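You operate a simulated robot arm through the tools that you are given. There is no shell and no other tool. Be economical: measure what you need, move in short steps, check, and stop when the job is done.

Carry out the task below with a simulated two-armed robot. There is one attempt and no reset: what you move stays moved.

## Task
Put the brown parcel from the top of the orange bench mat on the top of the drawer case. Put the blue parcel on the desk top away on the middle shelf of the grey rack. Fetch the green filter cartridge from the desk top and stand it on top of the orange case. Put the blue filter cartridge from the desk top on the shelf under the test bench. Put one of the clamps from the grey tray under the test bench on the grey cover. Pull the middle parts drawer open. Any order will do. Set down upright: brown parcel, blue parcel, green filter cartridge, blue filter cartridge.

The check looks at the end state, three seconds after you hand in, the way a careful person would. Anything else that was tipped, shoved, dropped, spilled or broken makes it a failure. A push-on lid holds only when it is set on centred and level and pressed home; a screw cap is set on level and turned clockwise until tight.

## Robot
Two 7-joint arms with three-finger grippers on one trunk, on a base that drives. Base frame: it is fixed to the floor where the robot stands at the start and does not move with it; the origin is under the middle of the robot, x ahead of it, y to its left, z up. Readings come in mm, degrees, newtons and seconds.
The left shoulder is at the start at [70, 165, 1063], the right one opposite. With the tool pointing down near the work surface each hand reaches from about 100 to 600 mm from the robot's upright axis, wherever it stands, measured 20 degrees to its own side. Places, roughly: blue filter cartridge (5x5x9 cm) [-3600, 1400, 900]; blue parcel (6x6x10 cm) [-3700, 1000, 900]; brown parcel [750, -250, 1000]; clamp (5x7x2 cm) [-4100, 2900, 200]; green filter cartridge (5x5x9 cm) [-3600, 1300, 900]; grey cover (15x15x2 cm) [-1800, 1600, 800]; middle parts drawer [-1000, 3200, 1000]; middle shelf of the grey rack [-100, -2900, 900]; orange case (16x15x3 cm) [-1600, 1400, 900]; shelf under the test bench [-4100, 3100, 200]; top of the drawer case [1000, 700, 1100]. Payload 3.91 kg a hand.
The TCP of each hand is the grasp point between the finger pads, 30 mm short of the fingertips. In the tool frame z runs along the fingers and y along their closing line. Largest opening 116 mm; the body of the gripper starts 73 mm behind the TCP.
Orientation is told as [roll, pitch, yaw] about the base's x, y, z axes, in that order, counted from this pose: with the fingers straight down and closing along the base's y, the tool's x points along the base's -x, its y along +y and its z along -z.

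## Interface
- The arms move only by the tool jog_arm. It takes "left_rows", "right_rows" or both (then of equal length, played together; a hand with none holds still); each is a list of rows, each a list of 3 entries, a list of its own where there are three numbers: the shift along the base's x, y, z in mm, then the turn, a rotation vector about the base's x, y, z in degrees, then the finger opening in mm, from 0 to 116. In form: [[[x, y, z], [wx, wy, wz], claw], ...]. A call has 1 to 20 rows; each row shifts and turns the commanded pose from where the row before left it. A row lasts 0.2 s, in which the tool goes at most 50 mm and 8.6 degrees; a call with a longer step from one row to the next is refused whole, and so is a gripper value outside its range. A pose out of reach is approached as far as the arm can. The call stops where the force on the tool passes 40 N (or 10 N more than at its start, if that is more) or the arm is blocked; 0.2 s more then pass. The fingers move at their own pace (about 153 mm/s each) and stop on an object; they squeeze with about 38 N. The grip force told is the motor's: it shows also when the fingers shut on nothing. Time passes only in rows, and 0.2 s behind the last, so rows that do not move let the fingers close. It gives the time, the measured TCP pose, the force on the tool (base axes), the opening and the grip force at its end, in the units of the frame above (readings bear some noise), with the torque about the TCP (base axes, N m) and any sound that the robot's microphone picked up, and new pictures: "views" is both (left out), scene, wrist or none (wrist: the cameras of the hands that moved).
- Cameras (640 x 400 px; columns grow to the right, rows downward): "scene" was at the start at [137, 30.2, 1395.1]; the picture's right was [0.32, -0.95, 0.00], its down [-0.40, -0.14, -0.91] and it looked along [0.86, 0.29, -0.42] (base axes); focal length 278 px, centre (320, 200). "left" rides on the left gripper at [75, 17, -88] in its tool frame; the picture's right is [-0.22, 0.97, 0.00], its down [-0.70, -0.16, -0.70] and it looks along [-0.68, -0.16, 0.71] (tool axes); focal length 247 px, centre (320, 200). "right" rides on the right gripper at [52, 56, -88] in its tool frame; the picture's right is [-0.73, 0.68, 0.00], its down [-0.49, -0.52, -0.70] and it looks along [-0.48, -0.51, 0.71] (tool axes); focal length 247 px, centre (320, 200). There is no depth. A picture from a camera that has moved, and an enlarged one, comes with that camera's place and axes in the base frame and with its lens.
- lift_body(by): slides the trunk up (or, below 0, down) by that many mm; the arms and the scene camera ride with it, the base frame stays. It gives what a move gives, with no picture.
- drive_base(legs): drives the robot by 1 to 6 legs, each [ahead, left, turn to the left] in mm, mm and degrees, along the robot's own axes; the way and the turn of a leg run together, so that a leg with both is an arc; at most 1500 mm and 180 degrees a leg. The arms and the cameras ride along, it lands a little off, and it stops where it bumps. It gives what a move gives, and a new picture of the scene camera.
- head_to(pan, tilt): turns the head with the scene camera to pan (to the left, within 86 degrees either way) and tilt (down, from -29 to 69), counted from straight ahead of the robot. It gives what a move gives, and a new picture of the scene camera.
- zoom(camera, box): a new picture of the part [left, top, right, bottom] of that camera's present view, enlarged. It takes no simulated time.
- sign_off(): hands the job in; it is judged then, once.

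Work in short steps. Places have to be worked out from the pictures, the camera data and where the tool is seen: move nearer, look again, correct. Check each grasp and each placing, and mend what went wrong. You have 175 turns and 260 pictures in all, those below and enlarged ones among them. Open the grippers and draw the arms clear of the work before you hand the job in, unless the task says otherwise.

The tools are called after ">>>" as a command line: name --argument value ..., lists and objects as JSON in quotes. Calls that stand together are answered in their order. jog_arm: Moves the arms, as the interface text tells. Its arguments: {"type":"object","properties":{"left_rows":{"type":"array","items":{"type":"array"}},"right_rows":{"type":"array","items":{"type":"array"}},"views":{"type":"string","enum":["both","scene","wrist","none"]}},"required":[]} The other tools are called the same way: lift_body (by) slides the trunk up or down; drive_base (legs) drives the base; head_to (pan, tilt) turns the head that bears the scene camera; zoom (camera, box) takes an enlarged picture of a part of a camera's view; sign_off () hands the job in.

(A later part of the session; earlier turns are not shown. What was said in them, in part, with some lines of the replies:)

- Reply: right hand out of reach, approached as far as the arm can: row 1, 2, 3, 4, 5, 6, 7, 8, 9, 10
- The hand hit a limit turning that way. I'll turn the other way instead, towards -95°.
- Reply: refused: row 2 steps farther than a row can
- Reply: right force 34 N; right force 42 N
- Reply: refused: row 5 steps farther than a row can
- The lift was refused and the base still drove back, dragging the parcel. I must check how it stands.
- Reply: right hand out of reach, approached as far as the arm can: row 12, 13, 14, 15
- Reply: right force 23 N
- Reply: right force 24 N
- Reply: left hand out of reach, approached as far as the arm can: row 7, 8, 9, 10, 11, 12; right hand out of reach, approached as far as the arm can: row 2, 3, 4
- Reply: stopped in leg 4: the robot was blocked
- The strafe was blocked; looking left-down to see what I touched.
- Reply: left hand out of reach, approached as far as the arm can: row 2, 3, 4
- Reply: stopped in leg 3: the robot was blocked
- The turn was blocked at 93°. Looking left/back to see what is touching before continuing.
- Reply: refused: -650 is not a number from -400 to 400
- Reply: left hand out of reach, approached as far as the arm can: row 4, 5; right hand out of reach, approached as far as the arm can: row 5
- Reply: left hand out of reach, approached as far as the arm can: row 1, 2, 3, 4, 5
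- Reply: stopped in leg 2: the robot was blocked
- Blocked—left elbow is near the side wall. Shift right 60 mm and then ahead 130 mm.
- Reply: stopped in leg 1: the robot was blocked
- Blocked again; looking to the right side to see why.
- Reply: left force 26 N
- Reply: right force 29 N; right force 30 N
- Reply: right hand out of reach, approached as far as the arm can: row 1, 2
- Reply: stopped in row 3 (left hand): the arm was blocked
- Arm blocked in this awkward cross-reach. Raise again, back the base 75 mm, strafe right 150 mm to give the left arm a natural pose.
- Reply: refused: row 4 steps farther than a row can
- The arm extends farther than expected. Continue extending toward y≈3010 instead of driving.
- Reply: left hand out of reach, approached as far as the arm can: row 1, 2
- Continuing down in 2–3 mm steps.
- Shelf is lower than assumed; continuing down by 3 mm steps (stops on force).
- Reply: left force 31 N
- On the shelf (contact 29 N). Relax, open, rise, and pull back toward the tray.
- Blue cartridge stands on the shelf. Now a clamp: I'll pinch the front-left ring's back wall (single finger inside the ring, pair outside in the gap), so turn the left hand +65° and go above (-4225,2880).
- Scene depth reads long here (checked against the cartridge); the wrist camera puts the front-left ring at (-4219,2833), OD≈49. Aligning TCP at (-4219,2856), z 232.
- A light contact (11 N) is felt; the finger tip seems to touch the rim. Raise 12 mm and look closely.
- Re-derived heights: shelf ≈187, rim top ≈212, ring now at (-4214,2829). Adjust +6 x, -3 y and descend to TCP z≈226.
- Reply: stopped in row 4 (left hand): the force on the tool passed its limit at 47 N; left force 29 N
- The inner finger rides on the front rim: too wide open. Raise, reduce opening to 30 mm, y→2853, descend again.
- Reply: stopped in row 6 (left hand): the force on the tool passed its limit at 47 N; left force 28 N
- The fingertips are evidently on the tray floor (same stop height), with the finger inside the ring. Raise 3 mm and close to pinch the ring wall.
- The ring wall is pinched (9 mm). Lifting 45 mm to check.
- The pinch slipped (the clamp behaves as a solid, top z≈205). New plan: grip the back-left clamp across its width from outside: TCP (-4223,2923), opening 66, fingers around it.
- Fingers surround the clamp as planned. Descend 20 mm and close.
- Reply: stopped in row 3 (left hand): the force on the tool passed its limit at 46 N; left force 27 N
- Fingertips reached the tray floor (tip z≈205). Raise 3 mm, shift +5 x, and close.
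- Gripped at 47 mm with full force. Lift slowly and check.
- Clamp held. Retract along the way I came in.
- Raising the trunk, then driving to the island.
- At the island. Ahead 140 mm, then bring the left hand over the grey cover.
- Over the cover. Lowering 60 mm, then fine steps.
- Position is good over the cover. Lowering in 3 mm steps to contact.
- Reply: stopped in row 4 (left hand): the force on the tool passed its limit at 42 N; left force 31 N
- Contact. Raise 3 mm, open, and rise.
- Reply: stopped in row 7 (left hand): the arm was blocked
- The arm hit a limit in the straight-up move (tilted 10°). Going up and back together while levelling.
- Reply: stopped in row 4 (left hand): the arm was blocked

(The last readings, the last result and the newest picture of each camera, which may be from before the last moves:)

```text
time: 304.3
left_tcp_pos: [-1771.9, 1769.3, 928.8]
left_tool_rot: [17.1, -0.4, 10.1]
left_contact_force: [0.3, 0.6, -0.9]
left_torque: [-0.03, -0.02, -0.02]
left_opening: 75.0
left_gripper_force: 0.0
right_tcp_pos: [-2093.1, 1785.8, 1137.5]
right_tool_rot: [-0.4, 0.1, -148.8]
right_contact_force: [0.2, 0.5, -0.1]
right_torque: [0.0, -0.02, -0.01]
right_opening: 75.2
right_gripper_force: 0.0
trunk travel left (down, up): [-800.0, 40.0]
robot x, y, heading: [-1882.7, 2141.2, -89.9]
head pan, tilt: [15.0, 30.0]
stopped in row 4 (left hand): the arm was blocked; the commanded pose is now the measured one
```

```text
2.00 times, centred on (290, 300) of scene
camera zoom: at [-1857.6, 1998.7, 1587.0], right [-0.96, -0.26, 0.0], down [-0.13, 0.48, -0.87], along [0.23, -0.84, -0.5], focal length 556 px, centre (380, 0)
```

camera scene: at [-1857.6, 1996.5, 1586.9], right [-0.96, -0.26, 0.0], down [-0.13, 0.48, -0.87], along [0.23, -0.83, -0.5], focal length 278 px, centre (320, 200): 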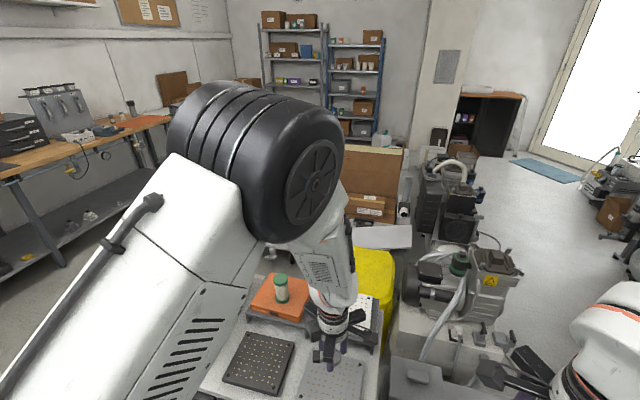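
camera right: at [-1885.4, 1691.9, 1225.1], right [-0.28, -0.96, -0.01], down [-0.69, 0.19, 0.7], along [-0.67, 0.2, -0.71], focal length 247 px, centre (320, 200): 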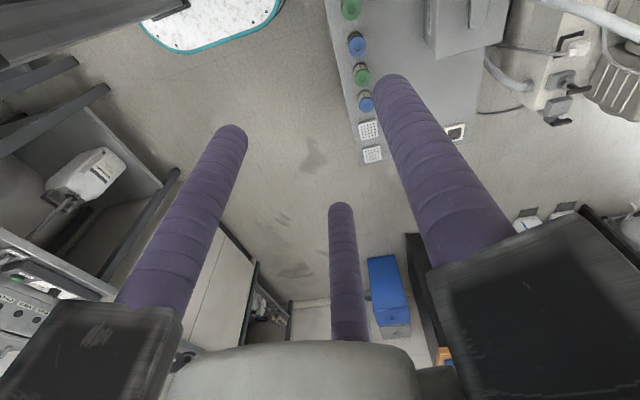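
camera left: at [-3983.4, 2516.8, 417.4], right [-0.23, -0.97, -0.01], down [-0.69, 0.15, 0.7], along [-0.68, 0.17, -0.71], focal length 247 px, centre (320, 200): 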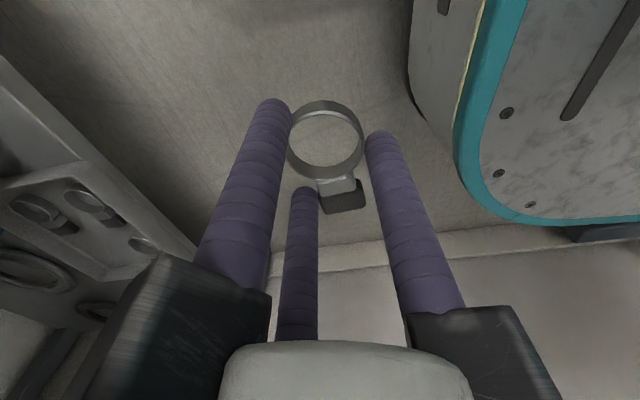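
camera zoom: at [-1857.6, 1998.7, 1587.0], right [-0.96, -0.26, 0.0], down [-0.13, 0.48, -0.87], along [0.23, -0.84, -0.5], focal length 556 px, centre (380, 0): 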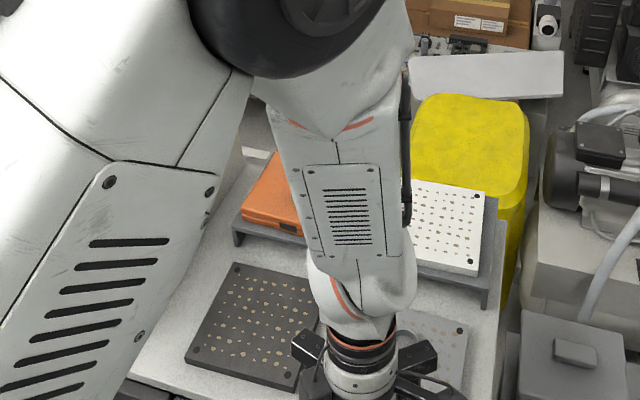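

The hand yaw forces the elbow inward; turning the wrist back (-60° yaw) where the arm behaved well.

>>> jog_arm --left_rows '[[[0, 0, 5], [0, 0, -8], 75], [[0, 0, 5], [-2, 0, -8], 75], [[0, 0, 5], [-2, 0, -8], 75], [[0, 0, 10], [-2, 0, -8], 75], [[0, 0, 10], [-2, 0, -8], 75], [[0, 0, 10], [-2, 0, -8], 75], [[0, 0, 10], [-2, 0, -8], 75], [[0, 0, 10], [-2, 0, -8], 75]]' --views "scene"

```text
time: 306.1
left_tcp_pos: [-1778.1, 1770.2, 997.1]
left_tool_rot: [2.9, -4.7, -52.1]
left_contact_force: [0.0, 0.0, 0.1]
left_torque: [0.0, 0.01, 0.01]
left_opening: 75.3
left_gripper_force: 0.1
right_tcp_pos: [-2092.6, 1785.6, 1137.5]
right_tool_rot: [-0.4, 0.2, -148.8]
right_contact_force: [-0.2, 0.3, -1.3]
right_torque: [-0.02, 0.01, 0.0]
right_opening: 75.1
right_gripper_force: 0.0
trunk travel left (down, up): [-800.0, 40.0]
robot x, y, heading: [-1880.1, 2131.1, -89.9]
head pan, tilt: [15.0, 30.0]
camera scene: at [-1857.7, 1999.5, 1587.1], right [-0.96, -0.26, 0.0], down [-0.13, 0.48, -0.87], along [0.23, -0.84, -0.5], focal length 278 px, centre (320, 200)
```

scene: 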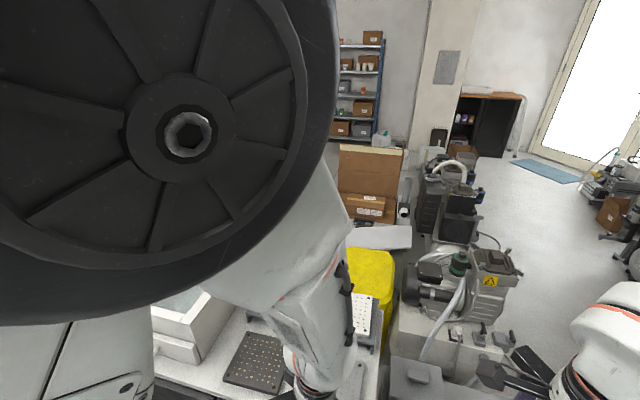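

Recovered. Raise it to z≈1110 and level.

>>> jog_arm --left_rows '[[[0, 0, 25], [2, 4, 0], 75], [[5, 5, 30], [0, 0, 0], 75], [[5, 5, 30], [0, 0, -5], 75], [[5, 5, 30], [0, 0, -5], 75]]' --views "scene"

>>> zoom --camera "scene" --box '[200, 240, 400, 400]'

```text
time: 307.1
left_tcp_pos: [-1755.6, 1784.7, 1107.9]
left_tool_rot: [2.9, -2.6, -63.5]
left_contact_force: [0.7, -0.3, 0.1]
left_torque: [-0.01, 0.03, -0.02]
left_opening: 74.9
left_gripper_force: 0.1
right_tcp_pos: [-2090.2, 1786.1, 1137.3]
right_tool_rot: [-0.5, 0.1, -148.9]
right_contact_force: [1.2, -0.4, 0.1]
right_torque: [0.02, 0.02, 0.0]
right_opening: 75.2
right_gripper_force: 0.1
trunk travel left (down, up): [-800.0, 40.0]
robot x, y, heading: [-1877.5, 2134.8, -89.8]
head pan, tilt: [15.0, 30.0]
camera scene: at [-1854.1, 1998.4, 1586.9], right [-0.96, -0.26, 0.0], down [-0.13, 0.48, -0.87], along [0.23, -0.84, -0.5], focal length 278 px, centre (320, 200)
```

scene: 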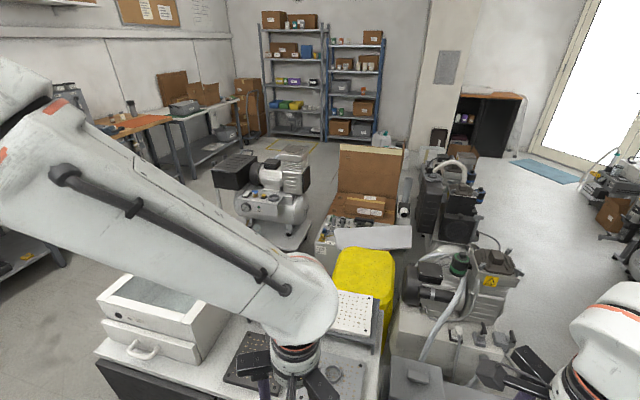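

```text
2.50 times, centred on (300, 320) of scene
camera zoom: at [-1854.1, 1998.4, 1586.9], right [-0.96, -0.26, 0.0], down [-0.13, 0.48, -0.87], along [0.23, -0.84, -0.5], focal length 695 px, centre (370, -100)
```

zoom: 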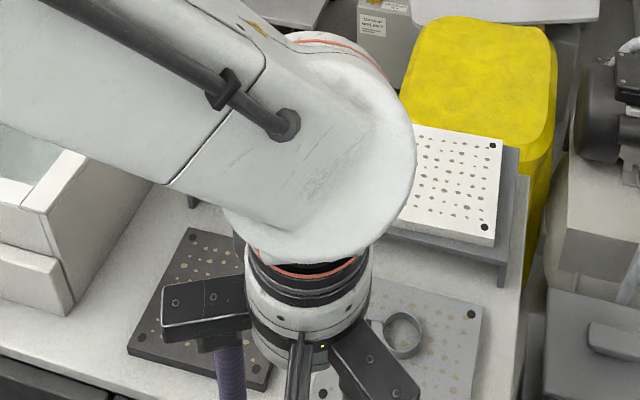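

Clamp lies on the grey cover. Back off and verify the island state in one look.

>>> drive_base --legs '[[-200, 0, 0]]'

>>> zoom --camera "scene" --box '[180, 210, 400, 370]'

```text
time: 308.7
left_tcp_pos: [-1759.3, 1983.9, 1107.5]
left_tool_rot: [3.0, -2.4, -63.5]
left_contact_force: [0.4, 0.5, -0.6]
left_torque: [0.0, -0.01, 0.01]
left_opening: 75.2
left_gripper_force: 0.1
right_tcp_pos: [-2092.6, 1984.9, 1137.0]
right_tool_rot: [-0.5, 0.3, -148.9]
right_contact_force: [0.3, -0.8, 1.1]
right_torque: [-0.01, 0.01, 0.02]
right_opening: 75.2
right_gripper_force: 0.1
trunk travel left (down, up): [-800.0, 40.0]
robot x, y, heading: [-1878.0, 2335.4, -89.8]
head pan, tilt: [15.0, 30.0]
camera scene: at [-1858.5, 2195.9, 1586.7], right [-0.97, -0.26, 0.0], down [-0.13, 0.48, -0.87], along [0.23, -0.84, -0.5], focal length 278 px, centre (320, 200)
```

scene: 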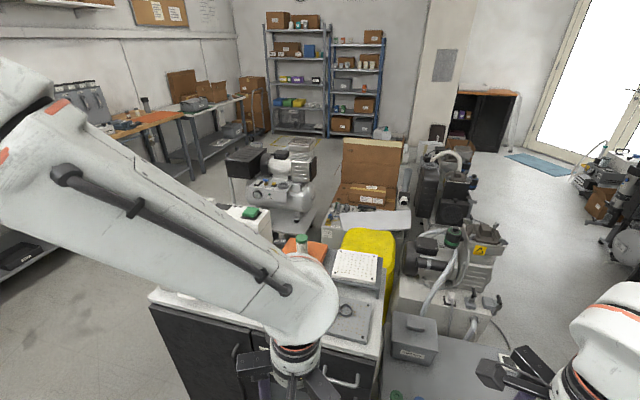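

```text
2.50 times, centred on (290, 290) of scene
camera zoom: at [-1858.5, 2195.9, 1586.7], right [-0.97, -0.26, 0.0], down [-0.13, 0.48, -0.87], along [0.23, -0.84, -0.5], focal length 695 px, centre (395, -25)
```

zoom: 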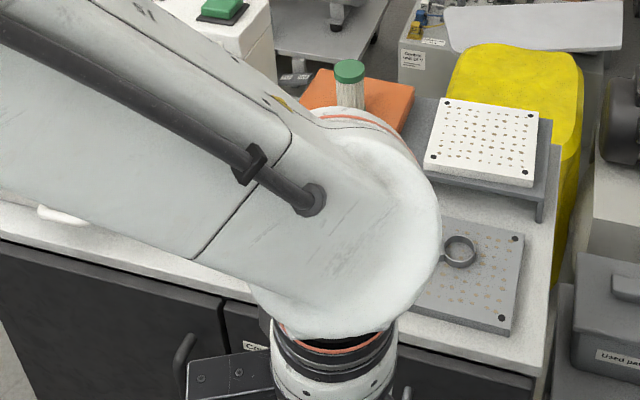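

Green upright, clamp on the cover. Now to the desk for the blue parcel.

>>> drive_base --legs '[[0, 0, -90], [1310, 0, 0], [0, 1430, 0]]'

>>> head_to --pan 0 --tilt 42

```text
time: 325.7
left_tcp_pos: [-3477.8, 752.0, 1107.8]
left_tool_rot: [3.0, -2.5, -151.7]
left_contact_force: [0.2, 0.1, 0.7]
left_torque: [0.02, 0.01, 0.03]
left_opening: 75.0
left_gripper_force: 0.0
right_tcp_pos: [-3487.9, 1087.3, 1137.7]
right_tool_rot: [-0.4, 0.3, 123.0]
right_contact_force: [0.6, -0.9, 0.1]
right_torque: [0.0, 0.01, 0.02]
right_opening: 75.1
right_gripper_force: 0.1
trunk travel left (down, up): [-800.0, 40.0]
robot x, y, heading: [-3129.7, 886.2, -177.8]
head pan, tilt: [15.0, 30.0]
camera scene: at [-3269.5, 859.1, 1587.0], right [-0.29, 0.96, 0.0], down [0.48, 0.15, -0.87], along [-0.83, -0.25, -0.5], focal length 278 px, centre (320, 200)
```

scene: 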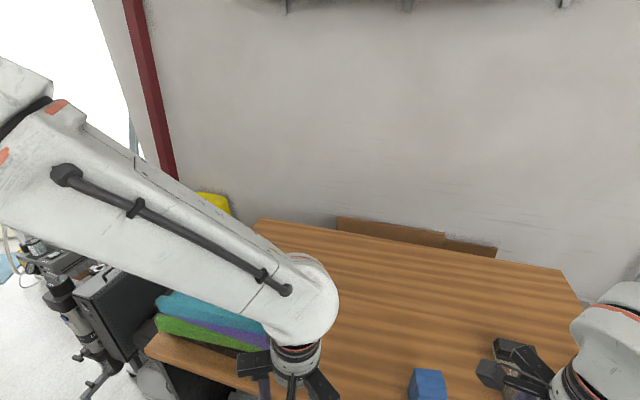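

```text
time: 326.4
left_tcp_pos: [-3478.5, 752.2, 1107.5]
left_tool_rot: [2.9, -2.6, -151.7]
left_contact_force: [0.4, -0.4, 0.5]
left_torque: [0.02, -0.02, -0.06]
left_opening: 74.9
left_gripper_force: 0.1
right_tcp_pos: [-3488.1, 1086.9, 1138.5]
right_tool_rot: [-0.4, 0.2, 122.9]
right_contact_force: [0.7, -0.2, -0.3]
right_torque: [-0.02, 0.0, 0.0]
right_opening: 75.1
right_gripper_force: 0.1
trunk travel left (down, up): [-800.0, 40.0]
robot x, y, heading: [-3134.6, 888.9, -177.9]
head pan, tilt: [0.0, 42.0]
camera scene: at [-3266.5, 881.9, 1568.8], right [-0.04, 1.0, 0.0], down [0.67, 0.02, -0.74], along [-0.74, -0.03, -0.67], focal length 278 px, centre (320, 200)
```

scene: 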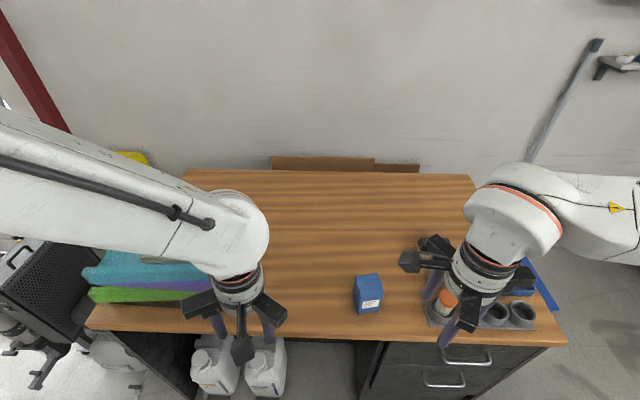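

Zooming on the blue parcel.

>>> zoom --camera "scene" --box '[330, 255, 410, 325]'

```text
5.71 times, centred on (370, 290) of scene
camera zoom: at [-3266.5, 881.9, 1568.8], right [-0.04, 1.0, 0.0], down [0.67, 0.02, -0.74], along [-0.74, -0.03, -0.67], focal length 1588 px, centre (34, -314)
```

zoom: 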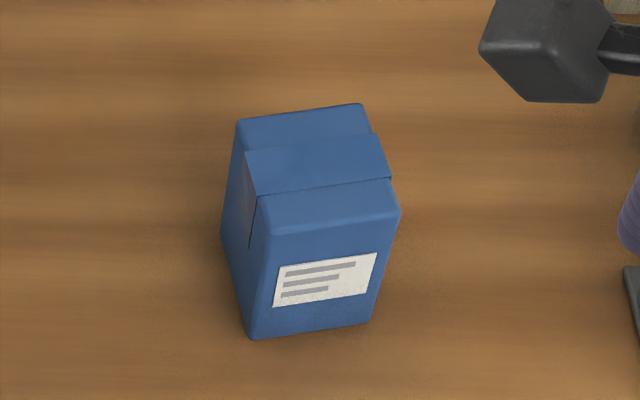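

Parcel top centre ≈(-3638,988), yaw ≈11.5°. Moving the right hand above it (yaw 101.5°, opening 100).

>>> jog_arm --right_rows '[[[-29, -20, -20], [0, 0, -4.3], 100], [[-29, -20, -20], [0, 0, -4.3], 100], [[-29, -20, -20], [0, 0, -4.3], 100], [[-29, -20, -20], [0, 0, -4.3], 100], [[-28, -19, -20], [0, 0, -4.3], 100], [[0, 0, -20], [0, 0, 0], 100]]' --views "wrist"

>>> zoom --camera "scene" --box '[310, 215, 430, 325]'

```text
time: 327.9
left_tcp_pos: [-3478.0, 752.9, 1107.5]
left_tool_rot: [3.1, -2.7, -151.6]
left_contact_force: [-0.1, 0.4, 0.1]
left_torque: [0.01, 0.01, -0.02]
left_opening: 75.3
left_gripper_force: 0.1
right_tcp_pos: [-3633.4, 988.6, 1015.8]
right_tool_rot: [-0.3, 0.3, 101.4]
right_contact_force: [0.2, 0.4, 0.6]
right_torque: [-0.01, -0.01, 0.0]
right_opening: 100.2
right_gripper_force: 0.1
trunk travel left (down, up): [-800.0, 40.0]
robot x, y, heading: [-3130.9, 889.0, -178.0]
head pan, tilt: [0.0, 42.0]
camera right: at [-3678.7, 925.8, 1105.2], right [-0.81, 0.58, -0.01], down [0.41, 0.58, 0.7], along [0.41, 0.57, -0.71], focal length 247 px, centre (320, 200)
```

right: 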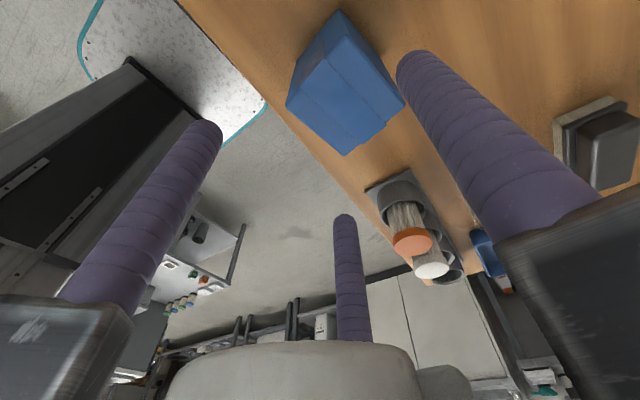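

```text
3.64 times, centred on (370, 270) of scene
camera zoom: at [-3266.1, 883.3, 1568.8], right [-0.04, 1.0, 0.0], down [0.67, 0.02, -0.74], along [-0.74, -0.03, -0.67], focal length 1011 px, centre (138, -54)
```

zoom: 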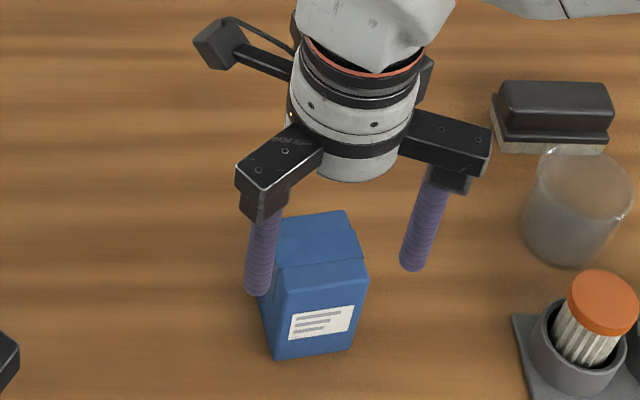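

Both cameras put the parcel at ≈(-3648,992), top z≈942. Correct by (-10,+3) and descend to z≈912.

>>> jog_arm --right_rows '[[[-10, 3, -20], [0, 0, 0], 104], [[0, 0, -25], [0, 0, 0], 104], [[0, 0, -20], [0, 0, 0], 104], [[0, 0, -20], [0, 0, 0], 104], [[0, 0, -18], [0, 0, 0], 104]]' --views "wrist"

>>> zoom --camera "scene" --box '[310, 215, 430, 325]'

```text
time: 329.1
left_tcp_pos: [-3478.6, 752.0, 1107.5]
left_tool_rot: [3.0, -2.5, -151.7]
left_contact_force: [0.1, 0.5, 0.1]
left_torque: [0.01, 0.01, -0.01]
left_opening: 75.0
left_gripper_force: 0.0
right_tcp_pos: [-3643.8, 990.8, 915.3]
right_tool_rot: [-0.3, 0.2, 101.4]
right_contact_force: [-0.2, 0.0, 0.1]
right_torque: [-0.04, -0.02, 0.01]
right_opening: 103.8
right_gripper_force: 0.1
trunk travel left (down, up): [-800.0, 40.0]
robot x, y, heading: [-3136.1, 884.7, -178.0]
head pan, tilt: [0.0, 42.0]
camera right: at [-3688.6, 928.3, 1002.3], right [-0.81, 0.58, -0.01], down [0.41, 0.58, 0.7], along [0.41, 0.57, -0.71], focal length 247 px, centre (320, 200)
```

right: 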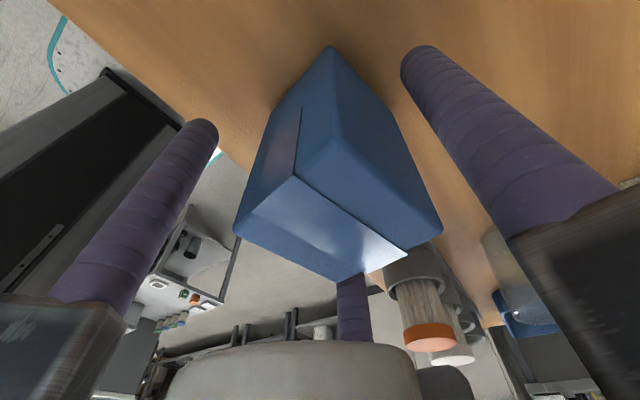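

```text
3.64 times, centred on (370, 270) of scene
camera zoom: at [-3267.0, 882.3, 1568.7], right [-0.04, 1.0, 0.0], down [0.67, 0.02, -0.74], along [-0.74, -0.03, -0.67], focal length 1011 px, centre (138, -54)
```

zoom: 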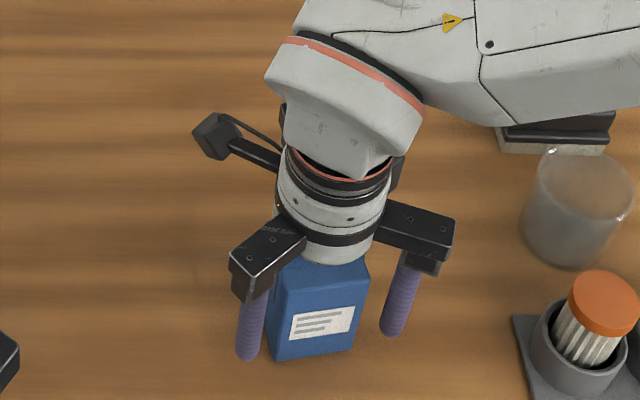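

Fingers straddle the parcel. Close, then lift.

>>> jog_arm --right_rows '[[[0, 0, 0], [0, 0, 0], 85], [[0, 0, 0], [0, 0, 0], 60], [[0, 0, 0], [0, 0, 0], 40], [[0, 0, 0], [0, 0, 0], 40]]' --views "none"

>>> jog_arm --right_rows '[[[0, 0, 15], [0, 0, 0], 40], [[0, 0, 25], [0, 0, 0], 40], [[0, 0, 40], [0, 0, 0], 40], [[0, 0, 45], [0, 0, 0], 40]]' --views "wrist"

>>> zoom --camera "scene" --box '[310, 215, 430, 325]'

```text
time: 330.1
left_tcp_pos: [-3477.7, 753.0, 1109.3]
left_tool_rot: [3.1, -2.6, -151.5]
left_contact_force: [-1.0, 0.1, -0.2]
left_torque: [0.0, 0.0, 0.01]
left_opening: 74.9
left_gripper_force: 0.1
right_tcp_pos: [-3643.2, 990.2, 915.7]
right_tool_rot: [-0.5, 0.2, 101.6]
right_contact_force: [-0.4, 0.9, 2.3]
right_torque: [0.13, 0.16, -0.02]
right_opening: 70.7
right_gripper_force: 38.0
trunk travel left (down, up): [-800.0, 40.0]
robot x, y, heading: [-3132.0, 884.6, -178.2]
head pan, tilt: [0.0, 42.0]
```

```text
time: 331.1
left_tcp_pos: [-3477.0, 753.3, 1108.2]
left_tool_rot: [3.0, -2.5, -151.5]
left_contact_force: [-0.3, 0.0, 0.3]
left_torque: [0.0, 0.02, -0.02]
left_opening: 75.2
left_gripper_force: 0.0
right_tcp_pos: [-3641.1, 994.0, 1040.3]
right_tool_rot: [-0.5, 0.2, 101.5]
right_contact_force: [0.0, 0.8, -0.1]
right_torque: [0.0, 0.01, -0.02]
right_opening: 70.7
right_gripper_force: 38.1
trunk travel left (down, up): [-800.0, 40.0]
robot x, y, heading: [-3131.1, 883.3, -178.1]
head pan, tilt: [0.0, 42.0]
camera right: at [-3687.1, 930.8, 1128.5], right [-0.81, 0.58, -0.01], down [0.41, 0.58, 0.7], along [0.41, 0.57, -0.71], focal length 247 px, centre (320, 200)
```

right: 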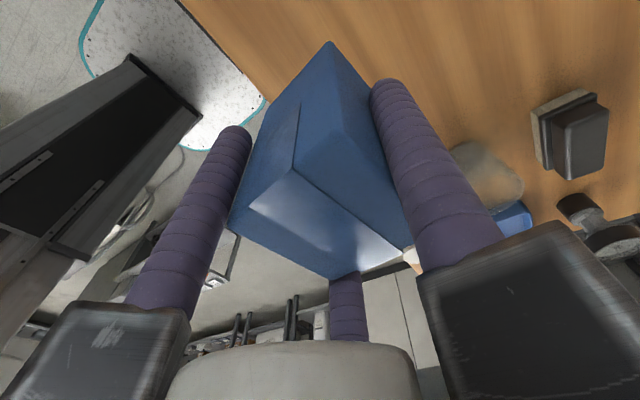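

```text
3.64 times, centred on (370, 270) of scene
camera zoom: at [-3265.2, 882.0, 1568.7], right [-0.04, 1.0, 0.0], down [0.67, 0.02, -0.74], along [-0.74, -0.03, -0.67], focal length 1011 px, centre (138, -54)
```

zoom: 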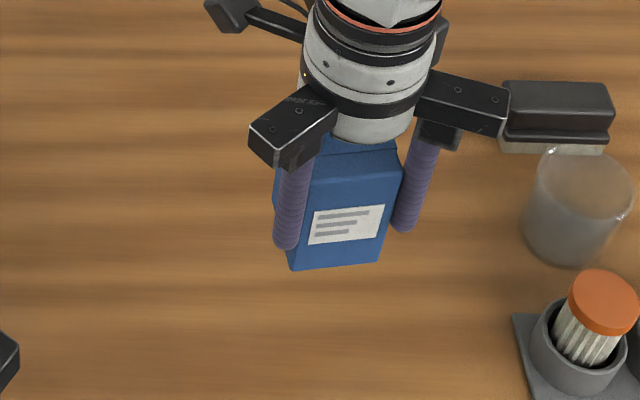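

Parcel held upright. Retract it toward me and raise, then take the known corridor round to the rack side.

>>> jog_arm --right_rows '[[[30, 0, 20], [0, 0, 0], 40], [[30, 0, 20], [0, 0, 0], 40], [[30, 10, 20], [0, 0, 0], 40], [[20, 10, 0], [0, 0, 0], 40]]' --views "none"

>>> drive_base --legs '[[0, -1330, 0], [0, 0, 178], [1500, 0, 0], [1050, 0, 0], [0, 0, -90]]'

```text
time: 332.1
left_tcp_pos: [-3477.1, 753.2, 1108.0]
left_tool_rot: [3.1, -2.6, -151.6]
left_contact_force: [0.3, 0.6, -0.7]
left_torque: [0.03, 0.03, 0.01]
left_opening: 74.9
left_gripper_force: 0.1
right_tcp_pos: [-3531.5, 1012.1, 1101.0]
right_tool_rot: [-0.5, 0.3, 101.4]
right_contact_force: [0.5, 1.0, -2.0]
right_torque: [0.0, 0.02, 0.01]
right_opening: 70.9
right_gripper_force: 38.3
trunk travel left (down, up): [-800.0, 40.0]
robot x, y, heading: [-3134.4, 887.1, -178.1]
head pan, tilt: [0.0, 42.0]
```

```text
time: 361.9
left_tcp_pos: [-549.3, 1911.4, 1107.2]
left_tool_rot: [3.1, -2.4, -63.9]
left_contact_force: [-0.1, -0.3, 0.4]
left_torque: [0.0, 0.03, 0.02]
left_opening: 75.1
left_gripper_force: 0.1
right_tcp_pos: [-810.7, 1867.3, 1101.0]
right_tool_rot: [-0.4, 0.3, -170.9]
right_contact_force: [0.2, -0.1, -2.0]
right_torque: [0.03, -0.01, 0.01]
right_opening: 70.8
right_gripper_force: 38.0
trunk travel left (down, up): [-800.0, 40.0]
robot x, y, heading: [-674.4, 2264.9, -90.5]
head pan, tilt: [0.0, 42.0]
camera scene: at [-670.8, 2129.1, 1568.7], right [-1.0, 0.01, 0.0], down [0.0, 0.67, -0.74], along [0.0, -0.74, -0.67], focal length 278 px, centre (320, 200)
```

scene: 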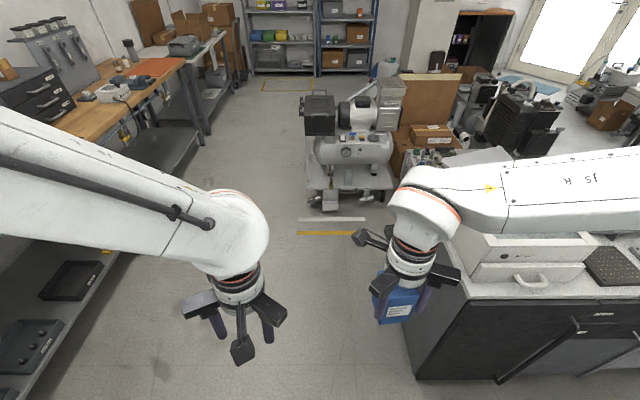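

Corridor ahead is clear if I shift to x≈0. Driving toward the rack.

>>> drive_base --legs '[[0, 680, 0.5], [1500, 0, 0], [1500, 0, 0], [700, 0, 0]]'

>>> head_to --pan 0 --tilt 25

```text
time: 383.2
left_tcp_pos: [112.7, -1801.5, 1109.3]
left_tool_rot: [2.9, -2.6, -63.2]
left_contact_force: [0.2, 0.0, -0.6]
left_torque: [0.0, 0.01, 0.02]
left_opening: 74.9
left_gripper_force: 0.0
right_tcp_pos: [-148.2, -1849.5, 1100.1]
right_tool_rot: [-0.5, 0.2, -170.0]
right_contact_force: [-1.0, 0.5, -2.1]
right_torque: [0.0, 0.01, 0.01]
right_opening: 70.7
right_gripper_force: 38.4
trunk travel left (down, up): [-800.0, 40.0]
robot x, y, heading: [-10.1, -1447.0, -89.4]
head pan, tilt: [0.0, 42.0]
camera scene: at [-11.1, -1585.6, 1568.8], right [-1.0, -0.01, 0.0], down [-0.01, 0.67, -0.74], along [0.01, -0.74, -0.67], focal length 278 px, centre (320, 200)
```

scene: 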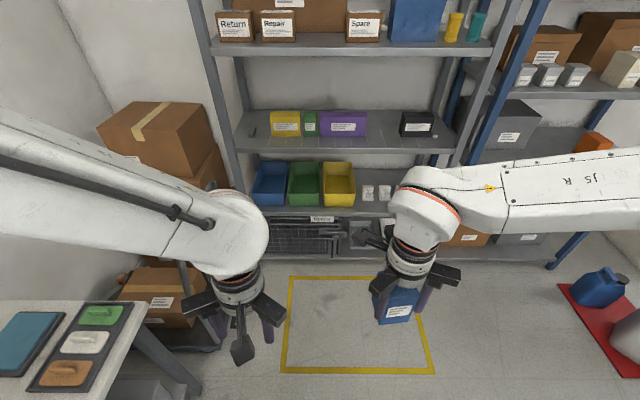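

```text
time: 384.1
left_tcp_pos: [113.2, -1801.9, 1108.2]
left_tool_rot: [2.9, -2.6, -63.1]
left_contact_force: [-0.3, 0.2, -0.7]
left_torque: [0.04, -0.02, -0.02]
left_opening: 75.4
left_gripper_force: 0.1
right_tcp_pos: [-148.1, -1850.1, 1101.2]
right_tool_rot: [-0.4, 0.1, -170.1]
right_contact_force: [0.4, -0.4, -1.3]
right_torque: [0.01, 0.03, 0.0]
right_opening: 70.4
right_gripper_force: 38.2
trunk travel left (down, up): [-800.0, 40.0]
robot x, y, heading: [-10.0, -1448.8, -89.7]
head pan, tilt: [0.0, 25.0]
camera scene: at [-11.0, -1595.3, 1594.8], right [-1.0, -0.01, 0.0], down [0.0, 0.42, -0.91], along [0.01, -0.91, -0.42], focal length 278 px, centre (320, 200)
```

scene: 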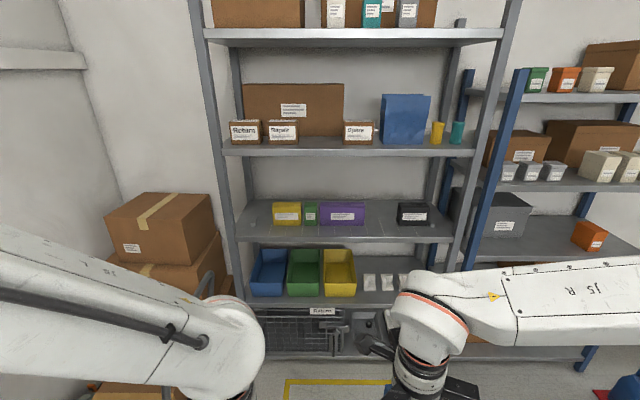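

Middle shelf (third of five, with the yellow/purple boxes) is at z≈890, front edge y≈-2680, with free room between the purple and black boxes. Lower the trunk 200 mm for a flatter arm and move nearer.

>>> lift_body --by -200

>>> drive_base --legs '[[380, -130, 0]]'

```text
time: 386.2
left_tcp_pos: [113.1, -1802.6, 908.5]
left_tool_rot: [3.0, -2.6, -63.2]
left_contact_force: [-0.8, 0.5, 0.1]
left_torque: [0.02, 0.0, 0.02]
left_opening: 75.3
left_gripper_force: 0.1
right_tcp_pos: [-147.8, -1849.9, 900.3]
right_tool_rot: [-0.5, 0.2, -170.1]
right_contact_force: [-0.8, 1.5, -2.1]
right_torque: [0.03, -0.03, 0.0]
right_opening: 70.4
right_gripper_force: 38.0
trunk travel left (down, up): [-600.0, 240.0]
robot x, y, heading: [-11.7, -1448.8, -89.5]
head pan, tilt: [0.0, 25.0]
```

```text
time: 388.7
left_tcp_pos: [-18.8, -2175.9, 908.0]
left_tool_rot: [3.0, -2.5, -63.8]
left_contact_force: [-0.4, 0.4, -0.1]
left_torque: [-0.02, -0.01, 0.0]
left_opening: 75.4
left_gripper_force: 0.1
right_tcp_pos: [-280.3, -2220.6, 901.0]
right_tool_rot: [-0.4, 0.2, -170.8]
right_contact_force: [0.0, -0.5, -1.9]
right_torque: [0.0, 0.01, 0.02]
right_opening: 70.7
right_gripper_force: 38.0
trunk travel left (down, up): [-600.0, 240.0]
robot x, y, heading: [-141.9, -1821.5, -90.0]
head pan, tilt: [0.0, 25.0]
camera scene: at [-140.7, -1966.6, 1394.9], right [-1.0, 0.0, 0.0], down [0.0, 0.42, -0.91], along [0.0, -0.91, -0.42], focal length 278 px, centre (320, 200)
```

scene: 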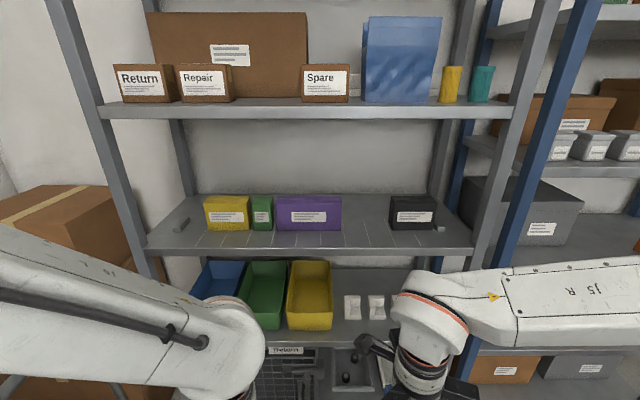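

Mid-shelf z≈905±15, underside of shelf above ≈1290. Move 150 mm ahead, raise the hand to z≈992 and extend just short of the shelf edge.

>>> drive_base --legs '[[150, 0, 0]]'

>>> jog_arm --right_rows '[[[0, -15, 30], [0, 0, 0], 40], [[0, -25, 30], [0, 0, 0], 40], [[0, -35, 30], [0, 0, 0], 40], [[0, -45, 0], [0, 0, 0], 40], [[0, -45, 0], [0, 0, 0], 40], [[0, -30, 0], [0, 0, 0], 40]]' --views "scene"

```text
time: 390.1
left_tcp_pos: [-20.0, -2326.5, 907.1]
left_tool_rot: [3.1, -2.5, -63.9]
left_contact_force: [0.0, -0.1, 0.5]
left_torque: [0.04, -0.02, -0.02]
left_opening: 75.1
left_gripper_force: 0.0
right_tcp_pos: [-282.2, -2372.1, 901.2]
right_tool_rot: [-0.4, 0.2, -170.8]
right_contact_force: [-0.8, -0.3, -1.1]
right_torque: [0.01, 0.0, 0.03]
right_opening: 70.5
right_gripper_force: 38.3
trunk travel left (down, up): [-600.0, 240.0]
robot x, y, heading: [-141.7, -1973.8, -90.4]
head pan, tilt: [0.0, 25.0]
camera scene: at [-141.2, -2118.1, 1394.9], right [-1.0, 0.0, 0.0], down [0.0, 0.42, -0.91], along [0.0, -0.91, -0.42], focal length 278 px, centre (320, 200)
```

scene: 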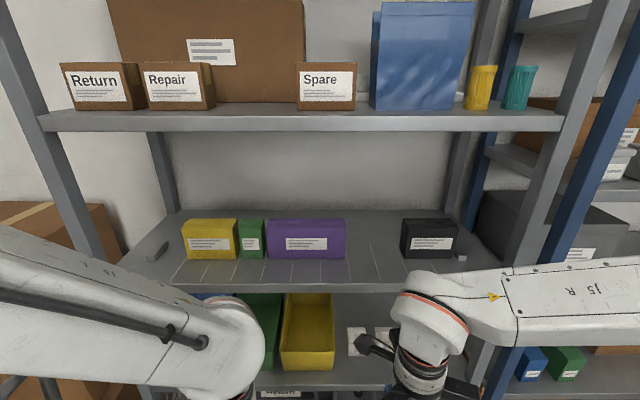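

```text
time: 391.5
left_tcp_pos: [-20.4, -2326.3, 907.7]
left_tool_rot: [3.0, -2.5, -63.9]
left_contact_force: [-0.1, -0.2, 0.3]
left_torque: [-0.01, 0.02, -0.03]
left_opening: 75.3
left_gripper_force: 0.1
right_tcp_pos: [-282.4, -2568.7, 990.9]
right_tool_rot: [-0.5, 0.3, -170.7]
right_contact_force: [0.4, 1.2, -1.0]
right_torque: [0.02, -0.01, -0.03]
right_opening: 70.7
right_gripper_force: 37.8
trunk travel left (down, up): [-600.0, 240.0]
robot x, y, heading: [-141.2, -1973.8, -90.5]
head pan, tilt: [0.0, 25.0]
camera scene: at [-141.1, -2118.5, 1394.8], right [-1.0, 0.0, 0.0], down [0.0, 0.42, -0.91], along [0.0, -0.91, -0.42], focal length 278 px, centre (320, 200)
```

scene: 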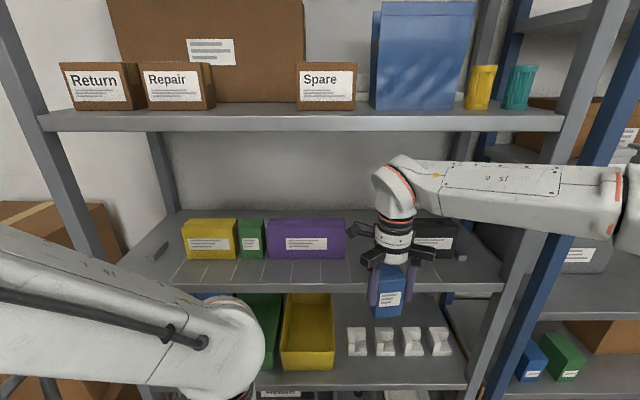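

Parcel bottom ≈931 vs shelf ≈915; wrist top ≈1269 vs 1291 above. Raise 5 mm and move in carefully to y≈-2700.

>>> jog_arm --right_rows '[[[0, 0, 5], [0, 0, 0], 40], [[0, -22, 0], [0, 0, 0], 40], [[0, -22, 0], [0, 0, 0], 40], [[0, -22, 0], [0, 0, 0], 40], [[0, -22, 0], [0, 0, 0], 40], [[0, -22, 0], [0, 0, 0], 40], [[0, -22, 0], [0, 0, 0], 40]]' --views "scene"

>>> zoom --camera "scene" --box '[320, 120, 480, 320]'

```text
time: 393.1
left_tcp_pos: [-18.4, -2328.0, 907.0]
left_tool_rot: [2.9, -2.5, -63.9]
left_contact_force: [0.5, 0.3, -0.7]
left_torque: [-0.01, 0.03, -0.01]
left_opening: 75.2
left_gripper_force: 0.2
right_tcp_pos: [-279.8, -2702.2, 994.4]
right_tool_rot: [-0.5, 0.2, -170.8]
right_contact_force: [-0.4, -1.1, -1.4]
right_torque: [0.02, -0.03, 0.0]
right_opening: 70.8
right_gripper_force: 38.1
trunk travel left (down, up): [-600.0, 240.0]
robot x, y, heading: [-141.8, -1977.5, -90.4]
head pan, tilt: [0.0, 25.0]
camera scene: at [-140.8, -2118.9, 1394.8], right [-1.0, 0.0, 0.0], down [0.0, 0.42, -0.91], along [0.0, -0.91, -0.42], focal length 278 px, centre (320, 200)
```

scene: 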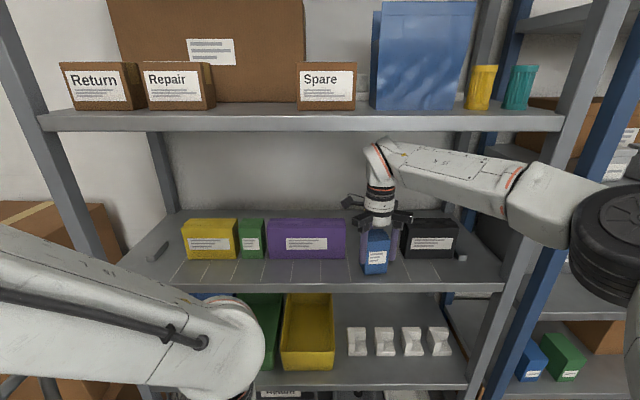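

```text
2.00 times, centred on (400, 220) of scene
camera zoom: at [-140.8, -2118.9, 1394.8], right [-1.0, 0.0, 0.0], down [0.0, 0.42, -0.91], along [0.0, -0.91, -0.42], focal length 556 px, centre (160, 160)
```

zoom: 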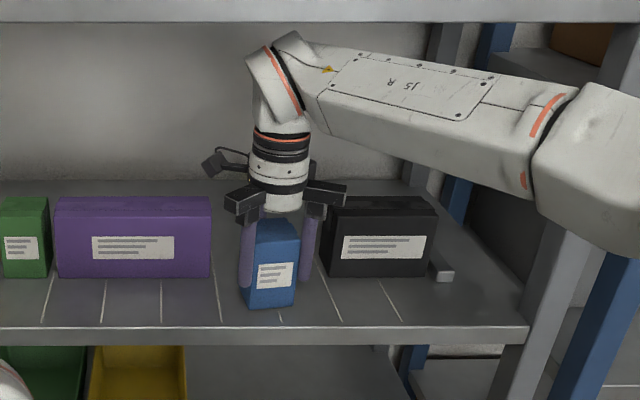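

Parcel is over the shelf, clear of neighbours. Lowering in 3 mm steps to contact.

>>> jog_arm --right_rows '[[[0, 0, -4], [0, 0, 0], 40], [[0, 0, -4], [0, 0, 0], 40], [[0, 0, -3], [0, 0, 0], 40], [[0, 0, -3], [0, 0, 0], 40], [[0, 0, -3], [0, 0, 0], 40]]' --views "none"

>>> jog_arm --right_rows '[[[0, 0, -3], [0, 0, 0], 40], [[0, 0, -3], [0, 0, 0], 40], [[0, 0, -3], [0, 0, 0], 40]]' --views "none"

```text
time: 394.1
left_tcp_pos: [-20.0, -2323.8, 908.0]
left_tool_rot: [2.9, -2.7, -63.9]
left_contact_force: [-0.4, 0.0, 0.4]
left_torque: [0.03, -0.04, 0.02]
left_opening: 74.9
left_gripper_force: 0.2
right_tcp_pos: [-281.8, -2698.9, 989.3]
right_tool_rot: [0.3, 0.3, -170.9]
right_contact_force: [-1.1, 5.2, 12.4]
right_torque: [0.66, 0.5, -0.19]
right_opening: 70.6
right_gripper_force: 38.1
trunk travel left (down, up): [-600.0, 240.0]
robot x, y, heading: [-142.2, -1976.2, -90.6]
head pan, tilt: [0.0, 25.0]
stopped in row 5 (right hand): the force on the tool passed its limit at 48 N (the readings are from after the stop); the commanded pose is now the measured one
```

```text
time: 394.8
left_tcp_pos: [-19.2, -2325.6, 909.2]
left_tool_rot: [2.9, -2.7, -64.0]
left_contact_force: [-0.1, 0.0, -0.1]
left_torque: [0.0, -0.01, -0.03]
left_opening: 75.4
left_gripper_force: 0.1
right_tcp_pos: [-281.2, -2699.2, 989.3]
right_tool_rot: [0.9, 0.4, -171.0]
right_contact_force: [-0.7, 7.6, 17.4]
right_torque: [0.91, 0.68, -0.29]
right_opening: 70.7
right_gripper_force: 38.4
trunk travel left (down, up): [-600.0, 240.0]
robot x, y, heading: [-140.2, -1975.4, -90.2]
head pan, tilt: [0.0, 25.0]
stopped in row 3 (right hand): the force on the tool passed its limit at 40 N (the readings are from after the stop); the commanded pose is now the measured one
```

Contact at z≈989. Verify in the picture that it's the parcel resting flat before releasing.

>>> zoom --camera "scene" --box '[340, 200, 440, 300]'

>>> zoom --camera "right" --box '[0, 0, 640, 400]'

```text
4.00 times, centred on (390, 250) of scene
camera zoom: at [-141.3, -2115.7, 1395.0], right [-1.0, 0.01, 0.0], down [0.0, 0.42, -0.91], along [0.0, -0.91, -0.42], focal length 1112 px, centre (40, 0)
```

zoom: 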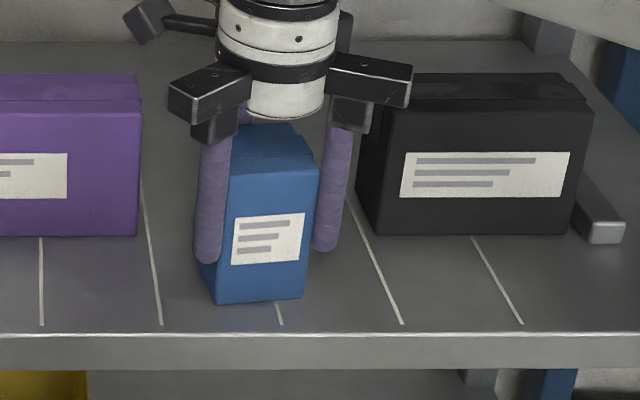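

```text
1.00 times, centred on (320, 200) of right (not enlarged: the box is as wide or as high as the picture)
camera zoom: at [-222.0, -2746.5, 1078.8], right [-0.62, -0.79, 0.01], down [-0.57, 0.45, 0.69], along [-0.54, 0.42, -0.73], focal length 247 px, centre (320, 200)
```

zoom: 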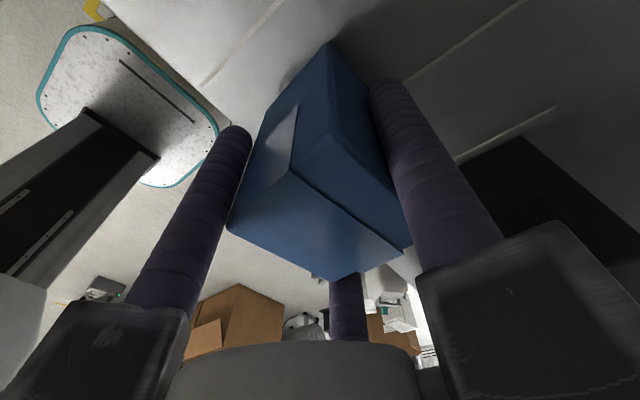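

Parcel rests on the shelf. The hand can't rise (shelf above), so I open wide and exit diagonally (+x,+y) through the finger gap, then straight back.

>>> jog_arm --right_rows '[[[0, 0, 2], [0, 0, 0], 72], [[0, 0, 0], [0, 0, 0], 80], [[0, 0, 0], [0, 0, 0], 100], [[0, 0, 0], [0, 0, 0], 116], [[0, 0, 0], [0, 0, 0], 116]]' --views "none"

>>> zoom --camera "scene" --box '[340, 200, 440, 300]'

>>> zoom --camera "right" --box '[0, 0, 640, 400]'

```text
time: 396.0
left_tcp_pos: [-19.9, -2326.1, 908.6]
left_tool_rot: [3.1, -2.6, -63.9]
left_contact_force: [0.2, 0.4, -0.5]
left_torque: [0.0, 0.0, -0.03]
left_opening: 75.1
left_gripper_force: 0.0
right_tcp_pos: [-282.4, -2702.0, 987.4]
right_tool_rot: [0.8, 0.3, -170.8]
right_contact_force: [0.6, -0.6, -0.6]
right_torque: [0.0, 0.03, 0.04]
right_opening: 116.2
right_gripper_force: 0.1
trunk travel left (down, up): [-600.0, 240.0]
robot x, y, heading: [-143.7, -1974.6, -89.9]
head pan, tilt: [0.0, 25.0]
```

```text
4.00 times, centred on (390, 250) of scene
camera zoom: at [-141.4, -2118.0, 1394.9], right [-1.0, 0.0, 0.0], down [0.0, 0.42, -0.91], along [0.0, -0.91, -0.42], focal length 1112 px, centre (40, 0)
```

zoom: 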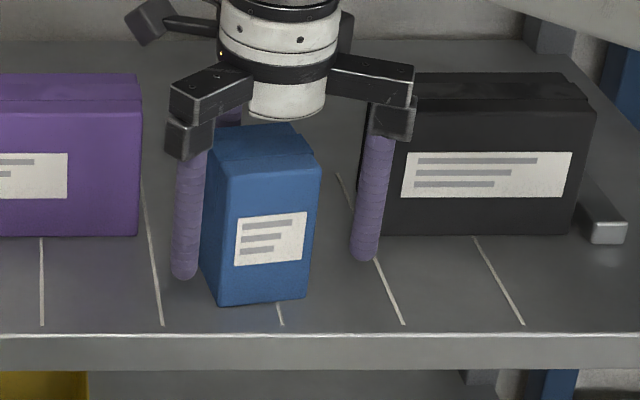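

```text
1.00 times, centred on (320, 200) of right (not enlarged: the box is as wide or as high as the picture)
camera zoom: at [-222.7, -2748.6, 1076.7], right [-0.62, -0.79, 0.01], down [-0.57, 0.45, 0.69], along [-0.55, 0.42, -0.72], focal length 247 px, centre (320, 200)
```

zoom: 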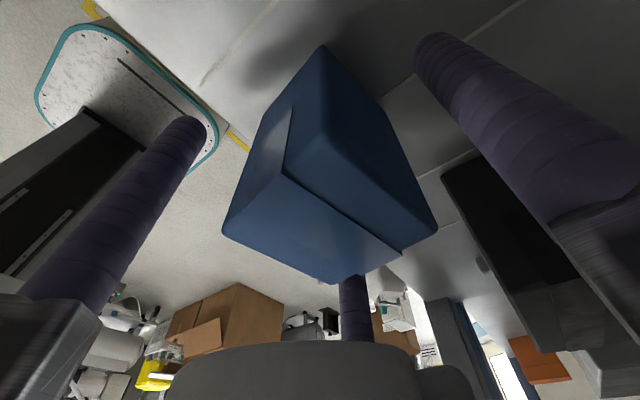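

Parcel stands upright with clearances as computed (~6–9 mm). Exiting diagonally, then back.

>>> jog_arm --right_rows '[[[1, -1, 0], [0, 0, 0], 116], [[7.7, 6.4, 0], [0, 0, 0], 116], [[7.7, 6.4, 0], [0, 0, 0], 116], [[7.7, 6.4, 0], [0, 0, 0], 116], [[7.7, 6.4, 0], [0, 0, 0], 116], [[7.7, 6.4, 0], [0, 0, 0], 116]]' --views "none"

>>> zoom --camera "scene" --box '[340, 200, 440, 300]'

```text
time: 397.4
left_tcp_pos: [-19.3, -2326.4, 908.6]
left_tool_rot: [2.9, -2.6, -63.9]
left_contact_force: [0.5, 0.2, -1.0]
left_torque: [-0.02, -0.02, 0.01]
left_opening: 75.0
left_gripper_force: 0.0
right_tcp_pos: [-241.8, -2671.7, 988.2]
right_tool_rot: [0.8, 0.4, -170.9]
right_contact_force: [0.3, 0.7, 0.7]
right_torque: [-0.03, 0.03, -0.02]
right_opening: 115.9
right_gripper_force: 0.0
trunk travel left (down, up): [-600.0, 240.0]
robot x, y, heading: [-143.7, -1973.4, -90.5]
head pan, tilt: [0.0, 25.0]
```

```text
4.00 times, centred on (390, 250) of scene
camera zoom: at [-141.1, -2117.8, 1395.0], right [-1.0, 0.0, 0.0], down [0.0, 0.42, -0.91], along [0.0, -0.91, -0.42], focal length 1112 px, centre (40, 0)
```

zoom: 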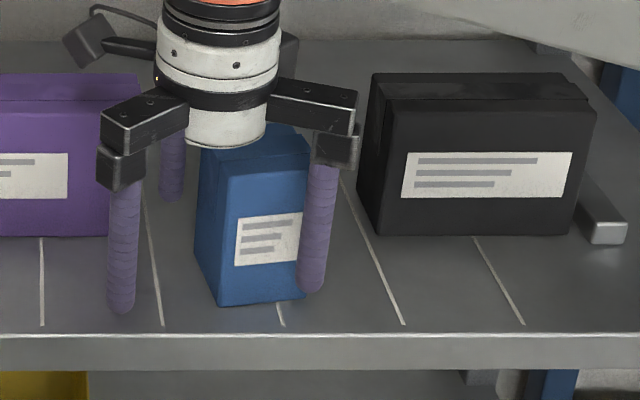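

Clear. Now straight back out of the rack.

>>> jog_arm --right_rows '[[[0, 15, 0], [0, 0, 0], 116], [[0, 20, 0], [0, 0, 0], 116], [[0, 25, 0], [0, 0, 0], 116], [[0, 25, 0], [0, 0, 0], 116], [[0, 30, 0], [0, 0, 0], 116], [[0, 35, 0], [0, 0, 0], 116], [[0, 40, 0], [0, 0, 0], 116], [[0, 40, 0], [0, 0, 0], 116]]' --views "none"

>>> zoom --camera "scene" --box '[300, 180, 460, 320]'

```text
time: 399.2
left_tcp_pos: [-20.9, -2325.6, 908.1]
left_tool_rot: [3.0, -2.6, -63.9]
left_contact_force: [0.4, -0.3, -0.3]
left_torque: [0.0, -0.01, 0.02]
left_opening: 75.1
left_gripper_force: 0.1
right_tcp_pos: [-241.2, -2440.4, 988.1]
right_tool_rot: [0.9, 0.4, -171.0]
right_contact_force: [0.1, 0.1, 0.0]
right_torque: [-0.02, -0.01, -0.01]
right_opening: 115.7
right_gripper_force: 0.1
trunk travel left (down, up): [-600.0, 240.0]
robot x, y, heading: [-144.0, -1974.2, -90.3]
head pan, tilt: [0.0, 25.0]
```

```text
2.86 times, centred on (380, 250) of scene
camera zoom: at [-141.7, -2116.5, 1395.1], right [-1.0, 0.0, 0.0], down [0.0, 0.42, -0.91], along [0.0, -0.91, -0.42], focal length 794 px, centre (149, 57)
```

zoom: 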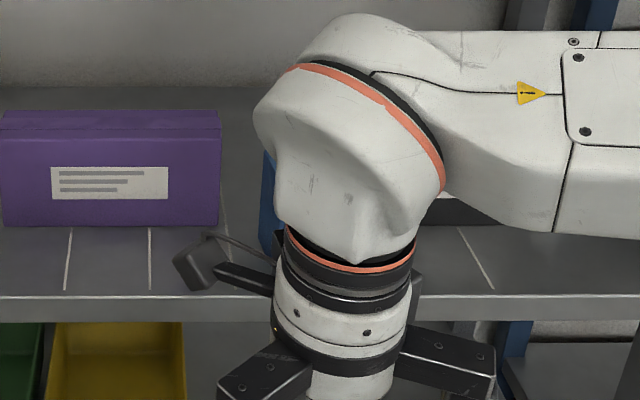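

Hand is out. Backing the base away to verify the parcel and be clear of everything.

>>> drive_base --legs '[[-500, 0, 0]]'

>>> zoom --camera "scene" --box '[240, 160, 460, 300]'

```text
time: 402.2
left_tcp_pos: [-16.9, -1825.4, 910.1]
left_tool_rot: [3.0, -2.5, -63.7]
left_contact_force: [0.1, 0.2, -0.7]
left_torque: [-0.02, 0.02, -0.01]
left_opening: 75.1
left_gripper_force: 0.1
right_tcp_pos: [-238.3, -1941.0, 987.6]
right_tool_rot: [0.8, 0.4, -170.7]
right_contact_force: [-0.7, 0.3, 0.1]
right_torque: [-0.01, -0.02, -0.02]
right_opening: 116.0
right_gripper_force: 0.0
trunk travel left (down, up): [-600.0, 240.0]
robot x, y, heading: [-139.2, -1476.1, -90.0]
head pan, tilt: [0.0, 25.0]
camera scene: at [-139.5, -1616.5, 1395.0], right [-1.0, 0.0, 0.0], down [0.0, 0.42, -0.91], along [0.0, -0.91, -0.42], focal length 278 px, centre (320, 200)
```

scene: 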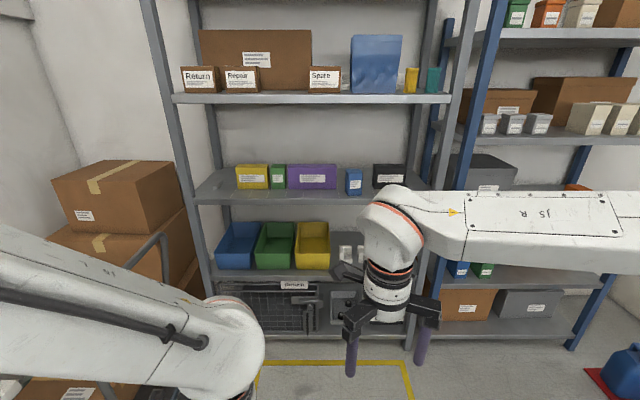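

```text
2.86 times, centred on (350, 230) of scene
camera zoom: at [-139.5, -1616.5, 1395.0], right [-1.0, 0.0, 0.0], down [0.0, 0.42, -0.91], along [0.0, -0.91, -0.42], focal length 794 px, centre (234, 114)
```

zoom: 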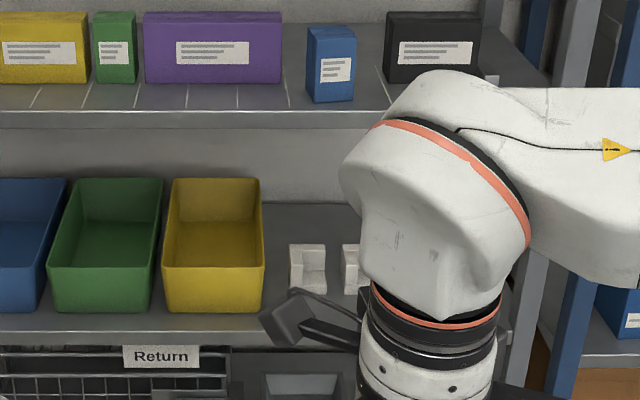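

The blue parcel stands upright on the middle shelf, all the other placings have been checked, and both grippers are open and clear. Handing in.

>>> sign_off

```text
The job is handed in.
```

I finished all six tasks and handed the job in. Both grippers were open and clear of the work, and I don't have the verdict on the check. These points could count against it:

- **Brown parcel:** I dragged it to the front edge of the drawer case when the base drove back too early. I pushed it fully back on, and it stands upright.
- **Base contact:** The base was stopped by contact four times, once by the pump cart and three times near the test bench. The cart looked upright when I checked it. The bench stops were probably a bin, the side wall and the sink front, and I saw nothing tipped there.
- **Clamp tray:** A first failed grip shifted one of the clamps still in the tray by a few millimetres.
- **Blue filter cartridge:** It stood on the grey cover for a short while so I could change hands.
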